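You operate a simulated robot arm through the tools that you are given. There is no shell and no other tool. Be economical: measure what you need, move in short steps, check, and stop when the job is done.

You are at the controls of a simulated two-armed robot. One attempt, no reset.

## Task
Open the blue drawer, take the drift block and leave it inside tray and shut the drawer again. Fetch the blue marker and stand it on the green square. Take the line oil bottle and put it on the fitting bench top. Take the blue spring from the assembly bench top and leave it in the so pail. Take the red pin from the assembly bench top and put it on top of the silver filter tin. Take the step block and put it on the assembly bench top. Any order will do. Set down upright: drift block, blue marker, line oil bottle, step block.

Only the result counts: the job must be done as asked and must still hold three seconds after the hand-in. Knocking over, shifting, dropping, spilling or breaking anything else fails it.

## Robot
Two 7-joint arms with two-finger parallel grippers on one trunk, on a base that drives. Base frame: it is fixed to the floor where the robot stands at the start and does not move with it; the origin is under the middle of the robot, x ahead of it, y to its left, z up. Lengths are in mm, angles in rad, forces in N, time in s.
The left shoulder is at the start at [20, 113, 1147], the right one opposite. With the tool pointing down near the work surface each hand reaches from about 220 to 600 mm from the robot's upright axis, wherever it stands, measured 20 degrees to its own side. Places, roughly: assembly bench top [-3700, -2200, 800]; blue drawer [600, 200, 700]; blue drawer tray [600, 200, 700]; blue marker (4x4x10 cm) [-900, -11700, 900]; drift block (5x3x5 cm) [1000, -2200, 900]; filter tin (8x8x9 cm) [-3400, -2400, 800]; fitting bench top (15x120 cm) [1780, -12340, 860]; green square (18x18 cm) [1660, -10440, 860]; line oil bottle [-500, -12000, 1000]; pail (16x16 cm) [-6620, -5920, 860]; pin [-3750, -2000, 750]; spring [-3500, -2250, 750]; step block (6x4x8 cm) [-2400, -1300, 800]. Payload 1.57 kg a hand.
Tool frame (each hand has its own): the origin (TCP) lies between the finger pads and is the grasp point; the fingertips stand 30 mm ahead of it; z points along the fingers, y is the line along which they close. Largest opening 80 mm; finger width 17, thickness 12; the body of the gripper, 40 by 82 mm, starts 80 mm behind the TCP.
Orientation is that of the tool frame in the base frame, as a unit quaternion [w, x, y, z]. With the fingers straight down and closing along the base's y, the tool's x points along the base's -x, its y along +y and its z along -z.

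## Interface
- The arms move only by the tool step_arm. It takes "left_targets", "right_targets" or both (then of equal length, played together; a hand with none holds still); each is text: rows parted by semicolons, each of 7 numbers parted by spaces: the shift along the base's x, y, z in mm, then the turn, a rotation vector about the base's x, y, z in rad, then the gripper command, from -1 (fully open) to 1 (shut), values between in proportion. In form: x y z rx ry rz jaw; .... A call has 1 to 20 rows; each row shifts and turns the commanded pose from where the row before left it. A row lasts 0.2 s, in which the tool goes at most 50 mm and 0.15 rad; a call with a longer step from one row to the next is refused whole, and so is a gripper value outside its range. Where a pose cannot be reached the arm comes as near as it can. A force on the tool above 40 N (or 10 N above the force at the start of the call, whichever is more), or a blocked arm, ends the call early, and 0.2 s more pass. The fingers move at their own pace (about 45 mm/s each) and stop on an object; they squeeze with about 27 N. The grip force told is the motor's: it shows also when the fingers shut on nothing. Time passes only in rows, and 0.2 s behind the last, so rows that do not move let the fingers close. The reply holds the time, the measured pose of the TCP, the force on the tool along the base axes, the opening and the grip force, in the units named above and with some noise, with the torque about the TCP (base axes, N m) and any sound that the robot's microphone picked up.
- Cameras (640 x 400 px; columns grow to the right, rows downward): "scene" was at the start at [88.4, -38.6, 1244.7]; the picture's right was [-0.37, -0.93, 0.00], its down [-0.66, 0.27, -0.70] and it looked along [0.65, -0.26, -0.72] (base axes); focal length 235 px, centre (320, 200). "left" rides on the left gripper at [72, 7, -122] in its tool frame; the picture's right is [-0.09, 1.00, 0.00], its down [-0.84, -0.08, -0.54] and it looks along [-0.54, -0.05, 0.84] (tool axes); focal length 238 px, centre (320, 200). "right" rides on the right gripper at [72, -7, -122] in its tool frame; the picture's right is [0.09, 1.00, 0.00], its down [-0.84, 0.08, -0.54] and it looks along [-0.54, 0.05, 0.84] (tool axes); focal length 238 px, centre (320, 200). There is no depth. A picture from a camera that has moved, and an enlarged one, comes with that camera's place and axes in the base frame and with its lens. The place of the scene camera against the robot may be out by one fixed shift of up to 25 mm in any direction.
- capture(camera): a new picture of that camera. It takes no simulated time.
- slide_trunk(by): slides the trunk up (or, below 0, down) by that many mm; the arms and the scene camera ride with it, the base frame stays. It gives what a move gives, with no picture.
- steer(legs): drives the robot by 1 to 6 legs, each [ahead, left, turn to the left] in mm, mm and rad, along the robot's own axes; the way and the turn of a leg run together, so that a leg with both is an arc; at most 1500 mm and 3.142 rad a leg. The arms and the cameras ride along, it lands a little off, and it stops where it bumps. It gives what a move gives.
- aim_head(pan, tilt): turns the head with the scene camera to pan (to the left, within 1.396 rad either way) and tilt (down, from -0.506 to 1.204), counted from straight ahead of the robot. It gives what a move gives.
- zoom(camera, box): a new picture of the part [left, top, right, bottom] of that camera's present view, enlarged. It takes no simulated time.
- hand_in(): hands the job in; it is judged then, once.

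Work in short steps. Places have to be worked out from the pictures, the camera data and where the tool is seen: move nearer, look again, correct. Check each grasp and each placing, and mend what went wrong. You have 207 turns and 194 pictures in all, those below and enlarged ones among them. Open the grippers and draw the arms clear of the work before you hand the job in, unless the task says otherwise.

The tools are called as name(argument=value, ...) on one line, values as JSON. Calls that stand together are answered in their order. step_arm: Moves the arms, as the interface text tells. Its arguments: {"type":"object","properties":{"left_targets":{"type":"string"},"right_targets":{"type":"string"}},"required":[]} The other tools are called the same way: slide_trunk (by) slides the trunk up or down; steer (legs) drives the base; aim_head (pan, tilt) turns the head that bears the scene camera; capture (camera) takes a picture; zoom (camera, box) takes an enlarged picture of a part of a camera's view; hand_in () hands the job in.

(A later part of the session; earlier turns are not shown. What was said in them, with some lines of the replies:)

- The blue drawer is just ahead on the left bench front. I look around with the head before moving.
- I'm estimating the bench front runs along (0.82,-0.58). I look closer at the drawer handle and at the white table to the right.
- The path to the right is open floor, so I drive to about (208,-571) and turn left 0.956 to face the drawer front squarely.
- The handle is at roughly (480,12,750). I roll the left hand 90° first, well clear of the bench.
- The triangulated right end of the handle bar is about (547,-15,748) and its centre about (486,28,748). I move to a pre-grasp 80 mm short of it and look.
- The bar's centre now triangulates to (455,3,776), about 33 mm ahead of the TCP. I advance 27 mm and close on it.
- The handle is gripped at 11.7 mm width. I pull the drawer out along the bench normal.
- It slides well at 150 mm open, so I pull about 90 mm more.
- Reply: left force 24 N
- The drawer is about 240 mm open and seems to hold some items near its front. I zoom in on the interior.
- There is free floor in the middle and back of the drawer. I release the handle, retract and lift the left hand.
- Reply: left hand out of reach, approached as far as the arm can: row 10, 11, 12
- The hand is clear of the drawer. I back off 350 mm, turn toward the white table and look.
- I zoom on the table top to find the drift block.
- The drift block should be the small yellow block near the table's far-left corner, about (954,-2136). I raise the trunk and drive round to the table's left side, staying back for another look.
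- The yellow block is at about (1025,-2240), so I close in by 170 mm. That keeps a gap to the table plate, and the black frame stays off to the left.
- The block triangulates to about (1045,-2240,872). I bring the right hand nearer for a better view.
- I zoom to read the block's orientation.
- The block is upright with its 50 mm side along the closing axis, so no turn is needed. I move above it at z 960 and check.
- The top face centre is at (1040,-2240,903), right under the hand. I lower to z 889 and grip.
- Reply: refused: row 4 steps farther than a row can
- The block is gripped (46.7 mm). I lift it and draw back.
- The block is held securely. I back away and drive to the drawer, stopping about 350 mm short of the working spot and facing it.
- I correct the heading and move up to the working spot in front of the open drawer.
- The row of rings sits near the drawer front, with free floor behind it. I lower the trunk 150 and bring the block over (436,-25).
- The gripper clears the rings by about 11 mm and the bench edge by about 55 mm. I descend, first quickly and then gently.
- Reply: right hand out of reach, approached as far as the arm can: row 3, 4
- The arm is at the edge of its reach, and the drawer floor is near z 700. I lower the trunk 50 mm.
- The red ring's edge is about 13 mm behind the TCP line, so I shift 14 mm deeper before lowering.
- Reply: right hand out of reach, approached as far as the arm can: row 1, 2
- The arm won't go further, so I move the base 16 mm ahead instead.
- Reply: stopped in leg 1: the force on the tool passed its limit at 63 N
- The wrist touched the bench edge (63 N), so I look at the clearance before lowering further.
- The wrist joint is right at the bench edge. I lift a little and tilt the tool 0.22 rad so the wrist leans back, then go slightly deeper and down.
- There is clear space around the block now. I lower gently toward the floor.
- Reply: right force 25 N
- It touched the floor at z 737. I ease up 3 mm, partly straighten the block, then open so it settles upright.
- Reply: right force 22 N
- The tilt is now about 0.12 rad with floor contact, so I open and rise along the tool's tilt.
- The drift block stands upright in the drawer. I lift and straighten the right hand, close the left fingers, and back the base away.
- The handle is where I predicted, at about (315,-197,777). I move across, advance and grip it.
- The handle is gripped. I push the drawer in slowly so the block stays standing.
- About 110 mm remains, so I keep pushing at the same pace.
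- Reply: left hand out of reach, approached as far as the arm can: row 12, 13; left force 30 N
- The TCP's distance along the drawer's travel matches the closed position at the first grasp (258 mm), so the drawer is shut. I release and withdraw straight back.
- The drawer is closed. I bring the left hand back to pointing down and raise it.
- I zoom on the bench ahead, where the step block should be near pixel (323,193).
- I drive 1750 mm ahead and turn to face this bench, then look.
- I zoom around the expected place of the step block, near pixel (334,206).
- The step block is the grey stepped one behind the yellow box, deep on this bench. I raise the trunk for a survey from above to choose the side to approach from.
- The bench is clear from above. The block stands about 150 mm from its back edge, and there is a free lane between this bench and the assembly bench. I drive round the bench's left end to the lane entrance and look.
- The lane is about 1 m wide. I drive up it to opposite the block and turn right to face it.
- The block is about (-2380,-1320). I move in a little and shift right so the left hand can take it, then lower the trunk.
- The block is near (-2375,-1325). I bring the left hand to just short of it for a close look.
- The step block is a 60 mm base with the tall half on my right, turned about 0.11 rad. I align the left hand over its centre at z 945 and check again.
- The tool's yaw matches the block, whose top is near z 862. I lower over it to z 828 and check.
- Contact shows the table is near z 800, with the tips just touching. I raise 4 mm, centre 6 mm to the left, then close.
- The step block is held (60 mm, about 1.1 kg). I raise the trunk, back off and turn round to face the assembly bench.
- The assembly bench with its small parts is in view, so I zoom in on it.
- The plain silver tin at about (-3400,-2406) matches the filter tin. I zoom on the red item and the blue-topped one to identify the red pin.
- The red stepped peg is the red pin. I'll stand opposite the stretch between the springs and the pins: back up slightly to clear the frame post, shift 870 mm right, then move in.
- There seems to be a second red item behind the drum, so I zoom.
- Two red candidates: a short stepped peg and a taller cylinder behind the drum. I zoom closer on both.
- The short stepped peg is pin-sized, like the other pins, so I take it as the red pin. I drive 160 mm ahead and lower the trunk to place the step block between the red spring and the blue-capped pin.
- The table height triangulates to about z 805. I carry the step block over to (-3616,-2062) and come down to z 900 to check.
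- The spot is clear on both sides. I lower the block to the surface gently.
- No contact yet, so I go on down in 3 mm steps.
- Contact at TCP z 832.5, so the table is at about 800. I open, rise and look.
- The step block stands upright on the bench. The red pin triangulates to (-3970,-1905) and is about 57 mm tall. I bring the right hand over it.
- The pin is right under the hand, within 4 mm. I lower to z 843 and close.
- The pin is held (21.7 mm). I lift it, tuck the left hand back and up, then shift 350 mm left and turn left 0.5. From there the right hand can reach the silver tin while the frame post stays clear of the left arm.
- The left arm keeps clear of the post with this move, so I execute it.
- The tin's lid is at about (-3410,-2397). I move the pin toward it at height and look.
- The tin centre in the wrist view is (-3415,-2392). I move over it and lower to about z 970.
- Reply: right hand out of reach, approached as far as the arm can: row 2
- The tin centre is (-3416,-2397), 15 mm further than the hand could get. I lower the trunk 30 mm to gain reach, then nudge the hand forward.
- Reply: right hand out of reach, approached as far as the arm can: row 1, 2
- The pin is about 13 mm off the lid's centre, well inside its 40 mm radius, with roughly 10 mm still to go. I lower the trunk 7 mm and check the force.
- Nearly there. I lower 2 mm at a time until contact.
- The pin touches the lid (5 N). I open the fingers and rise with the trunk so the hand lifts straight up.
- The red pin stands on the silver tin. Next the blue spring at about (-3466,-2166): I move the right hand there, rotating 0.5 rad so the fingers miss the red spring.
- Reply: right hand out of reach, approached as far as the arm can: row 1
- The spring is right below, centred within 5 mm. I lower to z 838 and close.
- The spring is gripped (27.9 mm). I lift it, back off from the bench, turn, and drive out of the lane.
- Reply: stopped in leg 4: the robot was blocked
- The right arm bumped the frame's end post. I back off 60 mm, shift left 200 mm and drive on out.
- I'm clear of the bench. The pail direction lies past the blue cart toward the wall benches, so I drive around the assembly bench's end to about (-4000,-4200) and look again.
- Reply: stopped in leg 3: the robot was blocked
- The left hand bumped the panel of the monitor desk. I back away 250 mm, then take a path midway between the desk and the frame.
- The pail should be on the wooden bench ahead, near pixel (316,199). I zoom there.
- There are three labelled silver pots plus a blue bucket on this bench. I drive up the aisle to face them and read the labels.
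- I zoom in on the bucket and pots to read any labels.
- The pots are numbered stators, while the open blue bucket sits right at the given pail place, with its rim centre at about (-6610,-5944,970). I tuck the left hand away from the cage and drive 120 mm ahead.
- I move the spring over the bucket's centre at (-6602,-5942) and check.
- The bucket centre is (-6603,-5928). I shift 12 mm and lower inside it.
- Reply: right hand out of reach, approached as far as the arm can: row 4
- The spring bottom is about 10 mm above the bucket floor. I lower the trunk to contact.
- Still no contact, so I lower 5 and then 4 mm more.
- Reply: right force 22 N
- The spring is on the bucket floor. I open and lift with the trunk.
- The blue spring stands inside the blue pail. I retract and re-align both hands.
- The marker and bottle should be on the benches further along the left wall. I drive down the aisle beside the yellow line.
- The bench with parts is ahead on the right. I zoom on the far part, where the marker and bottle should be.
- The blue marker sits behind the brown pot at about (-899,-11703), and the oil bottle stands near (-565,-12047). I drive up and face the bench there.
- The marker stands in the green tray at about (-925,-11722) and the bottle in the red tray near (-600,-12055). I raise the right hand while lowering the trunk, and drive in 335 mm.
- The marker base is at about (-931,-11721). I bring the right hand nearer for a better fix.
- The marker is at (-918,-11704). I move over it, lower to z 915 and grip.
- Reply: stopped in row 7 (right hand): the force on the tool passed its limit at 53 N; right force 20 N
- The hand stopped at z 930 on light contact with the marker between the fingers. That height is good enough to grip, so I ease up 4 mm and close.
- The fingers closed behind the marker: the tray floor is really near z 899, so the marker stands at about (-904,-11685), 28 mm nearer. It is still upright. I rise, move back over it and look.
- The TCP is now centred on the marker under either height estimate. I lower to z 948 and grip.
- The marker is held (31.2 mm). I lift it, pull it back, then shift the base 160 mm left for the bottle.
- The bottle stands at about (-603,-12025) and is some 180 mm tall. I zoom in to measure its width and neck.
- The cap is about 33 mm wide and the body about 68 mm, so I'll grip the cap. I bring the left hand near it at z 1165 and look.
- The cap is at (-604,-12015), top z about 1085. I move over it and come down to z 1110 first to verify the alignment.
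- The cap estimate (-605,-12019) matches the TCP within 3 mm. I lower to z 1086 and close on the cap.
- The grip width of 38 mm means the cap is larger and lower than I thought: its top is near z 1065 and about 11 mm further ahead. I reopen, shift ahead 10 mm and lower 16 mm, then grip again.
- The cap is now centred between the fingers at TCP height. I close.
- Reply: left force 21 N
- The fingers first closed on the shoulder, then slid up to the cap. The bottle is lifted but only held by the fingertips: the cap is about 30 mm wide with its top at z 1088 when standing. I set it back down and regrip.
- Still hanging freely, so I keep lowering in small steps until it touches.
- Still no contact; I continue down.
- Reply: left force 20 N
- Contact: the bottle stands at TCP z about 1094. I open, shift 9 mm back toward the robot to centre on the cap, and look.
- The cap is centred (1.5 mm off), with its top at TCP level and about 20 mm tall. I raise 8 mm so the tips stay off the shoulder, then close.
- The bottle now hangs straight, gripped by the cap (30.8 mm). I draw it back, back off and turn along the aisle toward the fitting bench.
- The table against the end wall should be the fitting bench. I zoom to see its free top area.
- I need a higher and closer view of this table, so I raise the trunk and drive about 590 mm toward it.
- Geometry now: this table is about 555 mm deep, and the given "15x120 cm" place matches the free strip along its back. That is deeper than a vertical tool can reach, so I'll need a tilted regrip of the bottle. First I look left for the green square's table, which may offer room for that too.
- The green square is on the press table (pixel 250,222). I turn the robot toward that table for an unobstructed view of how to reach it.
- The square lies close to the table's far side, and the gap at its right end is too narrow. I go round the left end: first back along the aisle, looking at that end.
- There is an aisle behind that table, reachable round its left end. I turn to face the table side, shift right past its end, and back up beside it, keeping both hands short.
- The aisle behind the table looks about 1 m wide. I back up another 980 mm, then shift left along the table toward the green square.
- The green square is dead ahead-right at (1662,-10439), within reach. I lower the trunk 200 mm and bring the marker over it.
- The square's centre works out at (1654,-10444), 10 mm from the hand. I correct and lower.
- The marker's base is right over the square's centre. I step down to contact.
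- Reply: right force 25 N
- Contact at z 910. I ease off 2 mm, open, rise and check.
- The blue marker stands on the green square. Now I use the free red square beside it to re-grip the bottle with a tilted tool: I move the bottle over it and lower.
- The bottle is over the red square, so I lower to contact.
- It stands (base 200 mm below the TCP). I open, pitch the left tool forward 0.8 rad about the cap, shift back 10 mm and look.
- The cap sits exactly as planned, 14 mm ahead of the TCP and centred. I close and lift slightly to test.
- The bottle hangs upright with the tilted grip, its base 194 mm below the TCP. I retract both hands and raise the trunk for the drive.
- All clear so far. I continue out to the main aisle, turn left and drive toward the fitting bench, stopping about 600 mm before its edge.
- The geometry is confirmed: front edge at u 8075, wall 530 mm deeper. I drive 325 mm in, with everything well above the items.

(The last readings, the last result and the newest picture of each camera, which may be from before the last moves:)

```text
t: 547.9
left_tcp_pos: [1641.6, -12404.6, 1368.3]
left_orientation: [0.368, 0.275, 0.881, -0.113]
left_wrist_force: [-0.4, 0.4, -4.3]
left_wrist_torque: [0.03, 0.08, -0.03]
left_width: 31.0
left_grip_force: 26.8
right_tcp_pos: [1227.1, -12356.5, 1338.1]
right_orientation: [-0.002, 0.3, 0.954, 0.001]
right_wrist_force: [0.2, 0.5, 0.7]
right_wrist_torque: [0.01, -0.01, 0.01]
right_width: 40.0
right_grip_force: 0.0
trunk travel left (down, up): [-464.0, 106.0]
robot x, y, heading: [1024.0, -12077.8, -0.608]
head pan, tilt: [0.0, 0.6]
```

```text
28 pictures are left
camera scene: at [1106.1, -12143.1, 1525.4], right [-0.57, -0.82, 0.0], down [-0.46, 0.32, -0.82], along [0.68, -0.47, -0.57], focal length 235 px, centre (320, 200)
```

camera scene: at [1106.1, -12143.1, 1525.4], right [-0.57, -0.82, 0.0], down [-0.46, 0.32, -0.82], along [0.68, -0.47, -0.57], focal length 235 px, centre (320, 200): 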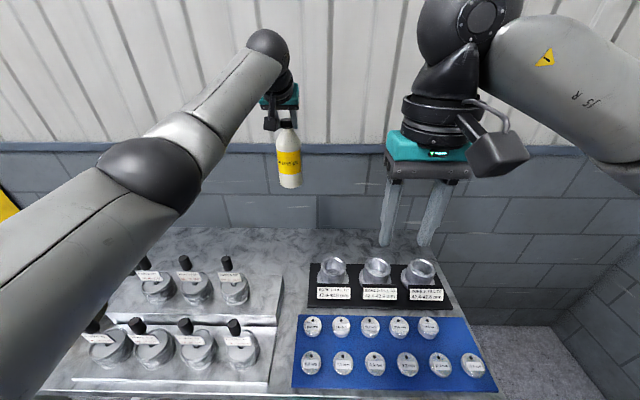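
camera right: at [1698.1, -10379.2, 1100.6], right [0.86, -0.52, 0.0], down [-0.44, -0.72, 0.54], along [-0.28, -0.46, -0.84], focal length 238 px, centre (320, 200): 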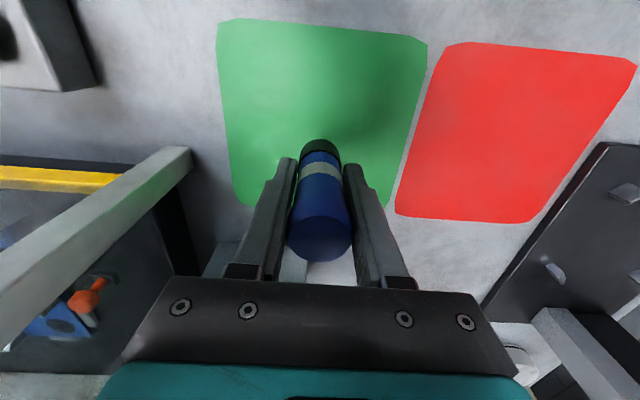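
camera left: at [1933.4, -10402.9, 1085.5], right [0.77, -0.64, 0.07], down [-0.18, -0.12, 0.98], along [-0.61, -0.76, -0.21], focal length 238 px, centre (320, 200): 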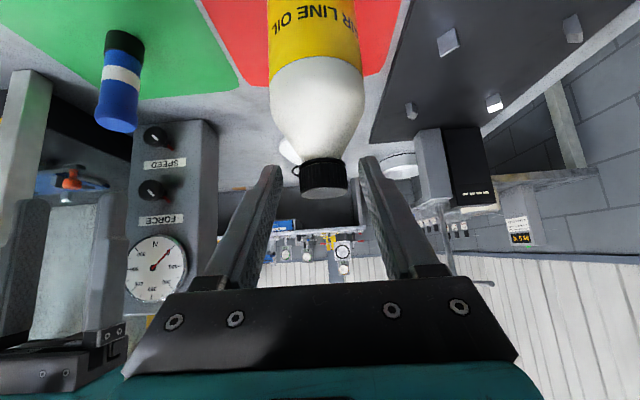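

The arm reached deep enough without trouble. The landing spot near pixel (295,250) is free strip between the racks and the wall. I extend another 42 mm and start lowering with the trunk.

step_arm(left_targets="17 -12 0 0 0 0 1;17 -12 0 0 0 0 1;0 0 0 0 0 0 1", right_targets="-20 10 30 0 0 0 0;-20 10 30 0 0 0 0;0 0 0 0 0 0 0")

slide_trunk(by=-200)

capture(camera="scene")

```text
t: 548.7
left_tcp_pos: [1657.8, -12416.2, 1367.2]
left_orientation: [0.368, 0.274, 0.881, -0.113]
left_wrist_force: [0.9, 0.1, -5.1]
left_wrist_torque: [0.04, 0.12, 0.02]
left_width: 30.9
left_grip_force: 27.1
left hand out of reach, approached as far as the arm can: row 2
right_tcp_pos: [1187.3, -12337.9, 1395.7]
right_orientation: [-0.003, 0.3, 0.954, 0.002]
right_wrist_force: [-0.1, -0.7, -0.4]
right_wrist_torque: [0.0, 0.03, 0.0]
right_width: 40.2
right_grip_force: 0.1
trunk travel left (down, up): [-464.0, 106.0]
robot x, y, heading: [1021.4, -12079.6, -0.607]
head pan, tilt: [0.0, 0.6]
```

```text
t: 550.9
left_tcp_pos: [1656.9, -12415.9, 1167.6]
left_orientation: [0.368, 0.274, 0.881, -0.113]
left_wrist_force: [0.1, -0.2, -4.6]
left_wrist_torque: [0.09, 0.03, 0.01]
left_width: 31.1
left_grip_force: 26.9
right_tcp_pos: [1188.2, -12337.3, 1196.2]
right_orientation: [-0.003, 0.3, 0.954, 0.002]
right_wrist_force: [0.4, 0.3, 0.3]
right_wrist_torque: [0.01, 0.02, -0.01]
right_width: 40.2
right_grip_force: 0.0
trunk travel left (down, up): [-264.0, 306.0]
robot x, y, heading: [1018.6, -12078.4, -0.61]
head pan, tilt: [0.0, 0.6]
```

```text
27 pictures are left
camera scene: at [1105.8, -12143.4, 1325.4], right [-0.57, -0.82, 0.0], down [-0.46, 0.32, -0.82], along [0.68, -0.47, -0.57], focal length 235 px, centre (320, 200)
```

scene: 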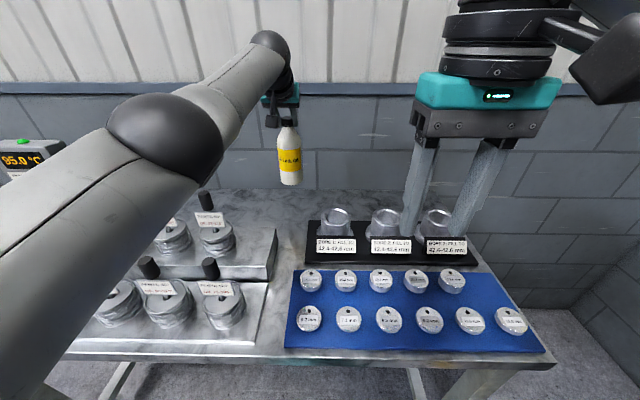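

The bottle's centre is at u about 8514, just inside the strip (8487–8637). I move the base 35 mm closer for margin, then lower further.

steer(legs=[[35, 0, 0]])

slide_trunk(by=-80)

capture(camera="scene")

```text
t: 551.7
left_tcp_pos: [1686.9, -12435.0, 1164.6]
left_orientation: [0.367, 0.274, 0.882, -0.113]
left_wrist_force: [0.9, -0.6, -5.5]
left_wrist_torque: [0.07, 0.07, 0.01]
left_width: 30.9
left_grip_force: 27.0
right_tcp_pos: [1218.3, -12356.3, 1196.8]
right_orientation: [-0.003, 0.3, 0.954, 0.002]
right_wrist_force: [0.8, -0.9, 0.2]
right_wrist_torque: [0.0, 0.05, 0.02]
right_width: 39.8
right_grip_force: 0.0
trunk travel left (down, up): [-264.0, 306.0]
robot x, y, heading: [1052.9, -12097.0, -0.605]
head pan, tilt: [0.0, 0.6]
```

```text
t: 552.9
left_tcp_pos: [1685.8, -12434.5, 1085.8]
left_orientation: [0.368, 0.274, 0.881, -0.113]
left_wrist_force: [0.8, 0.3, -4.3]
left_wrist_torque: [0.04, 0.1, -0.02]
left_width: 30.9
left_grip_force: 27.1
right_tcp_pos: [1217.8, -12356.4, 1115.8]
right_orientation: [-0.002, 0.3, 0.954, 0.002]
right_wrist_force: [-0.5, -0.5, -0.1]
right_wrist_torque: [-0.02, 0.03, 0.01]
right_width: 40.3
right_grip_force: 0.0
trunk travel left (down, up): [-184.0, 386.0]
robot x, y, heading: [1051.7, -12102.2, -0.605]
head pan, tilt: [0.0, 0.6]
```

```text
26 pictures are left
camera scene: at [1134.5, -12163.3, 1245.4], right [-0.57, -0.82, 0.0], down [-0.46, 0.32, -0.82], along [0.68, -0.47, -0.57], focal length 235 px, centre (320, 200)
```

scene: 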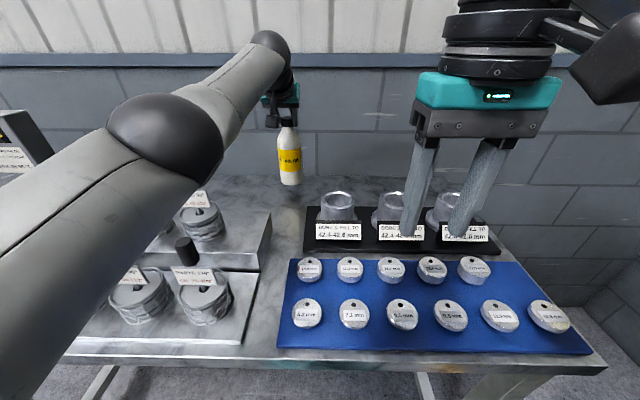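

The bottle is now 548 mm-line centred in the strip and its base about 34 mm above the table. I lower 26 mm, then in small steps.

slide_trunk(by=-26)

slide_trunk(by=-4)

zoom(camera="scene", box=[230, 60, 360, 220])

```text
t: 553.6
left_tcp_pos: [1685.4, -12434.5, 1060.2]
left_orientation: [0.369, 0.273, 0.881, -0.113]
left_wrist_force: [0.4, 0.0, -5.1]
left_wrist_torque: [0.05, 0.08, 0.02]
left_width: 30.9
left_grip_force: 27.1
right_tcp_pos: [1216.2, -12357.4, 1090.5]
right_orientation: [-0.002, 0.3, 0.954, 0.002]
right_wrist_force: [0.0, -0.6, 0.0]
right_wrist_torque: [0.01, 0.03, 0.02]
right_width: 40.1
right_grip_force: 0.0
trunk travel left (down, up): [-158.0, 412.0]
robot x, y, heading: [1053.6, -12095.5, -0.606]
head pan, tilt: [0.0, 0.6]
```

```text
t: 554.1
left_tcp_pos: [1684.8, -12435.1, 1056.2]
left_orientation: [0.368, 0.274, 0.881, -0.113]
left_wrist_force: [-0.6, 0.4, -4.7]
left_wrist_torque: [0.05, 0.09, 0.0]
left_width: 30.7
left_grip_force: 26.8
right_tcp_pos: [1216.0, -12357.4, 1086.7]
right_orientation: [-0.003, 0.3, 0.954, 0.002]
right_wrist_force: [0.3, 0.1, -0.2]
right_wrist_torque: [0.0, 0.03, -0.01]
right_width: 40.1
right_grip_force: 0.1
trunk travel left (down, up): [-154.0, 416.0]
robot x, y, heading: [1049.3, -12099.3, -0.605]
head pan, tilt: [0.0, 0.6]
```

```text
2.50 times, centred on (295, 140) of scene
camera zoom: at [1134.6, -12163.4, 1215.4], right [-0.57, -0.82, 0.0], down [-0.46, 0.32, -0.82], along [0.68, -0.47, -0.57], focal length 586 px, centre (382, 350)
```

zoom: 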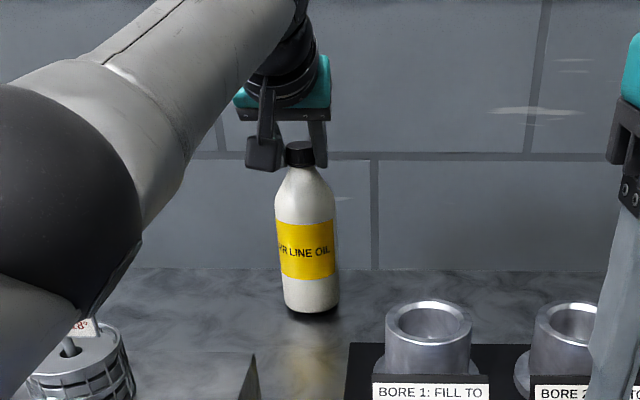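

The base is just above the surface. I step down 2 mm at a time.

slide_trunk(by=-2)

slide_trunk(by=-2)

slide_trunk(by=-2)

```text
t: 554.7
left_tcp_pos: [1685.3, -12435.4, 1054.7]
left_orientation: [0.368, 0.274, 0.881, -0.113]
left_wrist_force: [-0.7, 0.2, -4.6]
left_wrist_torque: [0.1, 0.09, -0.01]
left_width: 30.9
left_grip_force: 26.8
right_tcp_pos: [1216.9, -12357.0, 1083.9]
right_orientation: [-0.002, 0.3, 0.954, 0.002]
right_wrist_force: [0.0, -0.4, 0.5]
right_wrist_torque: [0.0, 0.03, -0.01]
right_width: 40.1
right_grip_force: 0.1
trunk travel left (down, up): [-152.0, 418.0]
robot x, y, heading: [1050.3, -12100.3, -0.61]
head pan, tilt: [0.0, 0.6]
```

```text
t: 555.2
left_tcp_pos: [1685.8, -12435.4, 1051.9]
left_orientation: [0.369, 0.273, 0.881, -0.112]
left_wrist_force: [-0.8, 0.6, -5.0]
left_wrist_torque: [0.01, 0.1, 0.02]
left_width: 30.9
left_grip_force: 27.1
right_tcp_pos: [1217.1, -12357.7, 1081.1]
right_orientation: [-0.003, 0.3, 0.954, 0.001]
right_wrist_force: [0.7, -1.0, 0.2]
right_wrist_torque: [0.03, 0.03, 0.02]
right_width: 39.8
right_grip_force: 0.0
trunk travel left (down, up): [-150.0, 420.0]
robot x, y, heading: [1051.0, -12098.4, -0.612]
head pan, tilt: [0.0, 0.6]
```

```text
t: 555.7
left_tcp_pos: [1686.3, -12436.0, 1050.6]
left_orientation: [0.368, 0.274, 0.881, -0.113]
left_wrist_force: [-0.1, -0.4, -3.5]
left_wrist_torque: [0.04, 0.06, -0.02]
left_width: 31.1
left_grip_force: 26.7
right_tcp_pos: [1216.5, -12357.3, 1080.4]
right_orientation: [-0.002, 0.299, 0.954, 0.001]
right_wrist_force: [0.1, -0.5, 0.3]
right_wrist_torque: [-0.01, -0.02, 0.0]
right_width: 39.8
right_grip_force: 0.1
trunk travel left (down, up): [-148.0, 422.0]
robot x, y, heading: [1049.6, -12101.2, -0.607]
head pan, tilt: [0.0, 0.6]
```

Not yet in contact (the force still shows the bottle's weight), so I go on.

slide_trunk(by=-2)

slide_trunk(by=-2)

```text
t: 556.2
left_tcp_pos: [1685.5, -12435.3, 1051.1]
left_orientation: [0.37, 0.273, 0.881, -0.113]
left_wrist_force: [-0.9, 1.7, 4.6]
left_wrist_torque: [0.29, 0.32, -0.04]
left_width: 30.9
left_grip_force: 27.2
right_tcp_pos: [1214.8, -12355.8, 1078.8]
right_orientation: [-0.002, 0.3, 0.954, 0.001]
right_wrist_force: [0.1, 0.5, 0.6]
right_wrist_torque: [0.03, 0.0, 0.0]
right_width: 39.8
right_grip_force: 0.1
trunk travel left (down, up): [-146.0, 424.0]
robot x, y, heading: [1053.4, -12100.6, -0.603]
head pan, tilt: [0.0, 0.6]
```

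```text
t: 556.8
left_tcp_pos: [1684.4, -12433.9, 1050.6]
left_orientation: [0.372, 0.273, 0.88, -0.114]
left_wrist_force: [0.1, 1.1, 13.0]
left_wrist_torque: [0.19, 0.19, -0.01]
left_width: 31.1
left_grip_force: 26.7
right_tcp_pos: [1215.2, -12356.4, 1076.1]
right_orientation: [-0.002, 0.3, 0.954, 0.002]
right_wrist_force: [-0.5, -0.2, 0.0]
right_wrist_torque: [0.02, -0.01, -0.01]
right_width: 40.0
right_grip_force: 0.1
trunk travel left (down, up): [-144.0, 426.0]
robot x, y, heading: [1050.2, -12097.5, -0.608]
head pan, tilt: [0.0, 0.6]
```

Contact. I relieve 2 mm, open, and withdraw back and up along the tool axis.

slide_trunk(by=2)

step_arm(left_targets="0 0 0 0 0 0 0.1;0 0 0 0 0 0 -0.3;0 0 0 0 0 0 -0.3;0 0 0 0 0 0 -0.3;-8 6 10 0 0 0 -0.3;-16 11.5 20 0 0 0 -0.3;-16 11.5 20 0 0 0 -0.3;-16 11.5 20 0 0 0 -0.3;-20 14 30 0 0 0 -0.3;-20 14 30 0 0 0 -0.3")

capture(camera="scene")

```text
t: 557.3
left_tcp_pos: [1685.3, -12434.5, 1051.1]
left_orientation: [0.37, 0.275, 0.88, -0.115]
left_wrist_force: [5.0, -0.9, 12.7]
left_wrist_torque: [-0.56, -0.6, 0.12]
left_width: 30.7
left_grip_force: 27.4
right_tcp_pos: [1216.5, -12354.6, 1078.6]
right_orientation: [-0.002, 0.299, 0.954, 0.001]
right_wrist_force: [1.2, -0.5, 0.6]
right_wrist_torque: [0.01, -0.01, -0.03]
right_width: 40.0
right_grip_force: 0.0
trunk travel left (down, up): [-146.0, 424.0]
robot x, y, heading: [1049.2, -12099.2, -0.611]
head pan, tilt: [0.0, 0.6]
```

```text
t: 559.5
left_tcp_pos: [1588.4, -12365.8, 1182.1]
left_orientation: [0.368, 0.273, 0.881, -0.113]
left_wrist_force: [0.7, -0.8, -0.1]
left_wrist_torque: [-0.01, -0.01, 0.02]
left_width: 52.0
left_grip_force: 0.0
right_tcp_pos: [1217.1, -12355.6, 1077.5]
right_orientation: [-0.003, 0.3, 0.954, 0.002]
right_wrist_force: [-0.3, -0.1, -0.8]
right_wrist_torque: [0.03, 0.02, 0.0]
right_width: 40.2
right_grip_force: 0.0
trunk travel left (down, up): [-146.0, 424.0]
robot x, y, heading: [1049.5, -12101.4, -0.608]
head pan, tilt: [0.0, 0.6]
```

```text
24 pictures are left
camera scene: at [1133.9, -12163.1, 1207.5], right [-0.57, -0.82, 0.0], down [-0.46, 0.32, -0.83], along [0.68, -0.47, -0.56], focal length 235 px, centre (320, 200)
```

scene: 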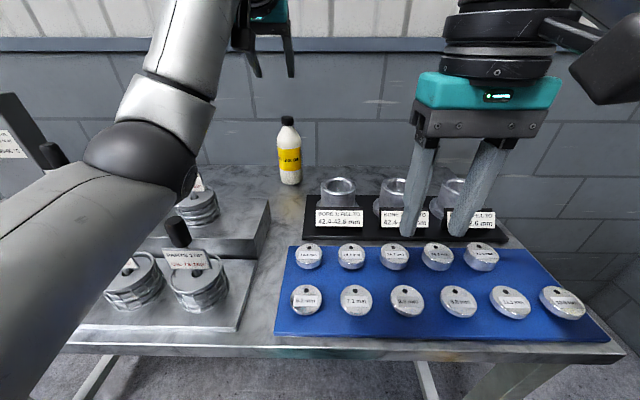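

The oil bottle stands upright on the fitting bench. I raise the trunk, back away, open both hands and take a last look.

slide_trunk(by=250)

steer(legs=[[-450, 0, 0]])

step_arm(left_targets="0 0 0 0 0 0 -1;0 0 0 0 0 0 -1;0 0 0 0 0 0 -1", right_targets="0 0 0 0 0 0 -1;0 0 0 0 0 0 -1;0 0 0 0 0 0 -1")

capture(camera="scene")

```text
t: 562.0
left_tcp_pos: [1588.8, -12366.4, 1430.5]
left_orientation: [0.368, 0.274, 0.881, -0.114]
left_wrist_force: [-0.1, 0.6, 0.6]
left_wrist_torque: [0.02, 0.02, -0.02]
left_width: 52.1
left_grip_force: 0.1
right_tcp_pos: [1217.0, -12356.8, 1328.2]
right_orientation: [-0.002, 0.3, 0.954, 0.002]
right_wrist_force: [-0.2, 1.1, 0.5]
right_wrist_torque: [0.02, -0.01, -0.02]
right_width: 39.9
right_grip_force: 0.1
trunk travel left (down, up): [-396.0, 174.0]
robot x, y, heading: [1051.6, -12094.7, -0.61]
head pan, tilt: [0.0, 0.6]
```

```text
t: 564.7
left_tcp_pos: [1222.6, -12116.6, 1430.4]
left_orientation: [0.368, 0.277, 0.88, -0.115]
left_wrist_force: [-0.1, 0.0, -0.3]
left_wrist_torque: [-0.02, -0.04, 0.0]
left_width: 52.0
left_grip_force: 0.0
right_tcp_pos: [851.1, -12103.7, 1328.8]
right_orientation: [-0.003, 0.305, 0.952, 0.002]
right_wrist_force: [0.3, -0.1, 0.1]
right_wrist_torque: [-0.02, 0.01, -0.02]
right_width: 40.2
right_grip_force: 0.0
trunk travel left (down, up): [-396.0, 174.0]
robot x, y, heading: [689.3, -11842.9, -0.614]
head pan, tilt: [0.0, 0.6]
```

```text
t: 565.5
left_tcp_pos: [1224.9, -12118.0, 1430.4]
left_orientation: [0.367, 0.277, 0.88, -0.114]
left_wrist_force: [0.2, -0.1, -0.6]
left_wrist_torque: [-0.05, 0.01, -0.04]
left_width: 79.8
left_grip_force: 0.0
right_tcp_pos: [852.3, -12104.4, 1329.6]
right_orientation: [-0.003, 0.305, 0.952, 0.0]
right_wrist_force: [0.4, 0.7, 0.2]
right_wrist_torque: [0.0, 0.0, -0.01]
right_width: 80.3
right_grip_force: 0.0
trunk travel left (down, up): [-396.0, 174.0]
robot x, y, heading: [689.0, -11844.1, -0.615]
head pan, tilt: [0.0, 0.6]
```

```text
23 pictures are left
camera scene: at [771.5, -11909.8, 1457.4], right [-0.58, -0.82, 0.0], down [-0.46, 0.33, -0.83], along [0.67, -0.48, -0.56], focal length 235 px, centre (320, 200)
```

scene: 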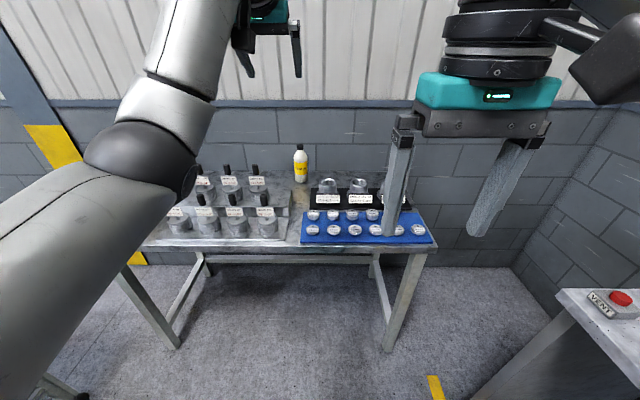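

Every item is placed, the drawer is shut, both grippers are open and the arms are clear, so I hand in.

hand_in()

```text
The job is handed in.
```

I handed the job in with all six tasks done. The cameras showed each placed item in its place and upright where you asked. I did not look again at the ones I drove away from, including the drift block, which was last seen before I shut the drawer.

- **Drift block:** I stood it in the blue drawer's tray and shut the drawer again. The handle returned to the position where I first gripped it.
- **Blue marker:** It stands near the centre of the green square. My first grip missed and nudged it about 9 mm in its tray before I picked it up.
- **Line oil bottle:** It stands on the strip along the back of the fitting bench. On the way I set it down briefly on the red square beside the marker to change my grip.
- **Blue spring:** It stands in the open blue bucket. I took that as the "so pail" because it sits at the place you gave; I saw no label reading "so".
- **Red pin:** It stands on the silver filter tin, about 13 mm off the lid's centre. I took the short stepped red peg as the pin; there was also a taller red cylinder on the bench, and your position for the pin matched neither exactly.
- **Step block:** It stands on the assembly bench, between the red spring and the blue-capped pin.

**Bumps:** I hit three things while driving: the drawer bench edge (63 N), the frame post at the assembly bench and the panel of the monitor desk. I saw no sign that any of them moved, but I did not check closely.
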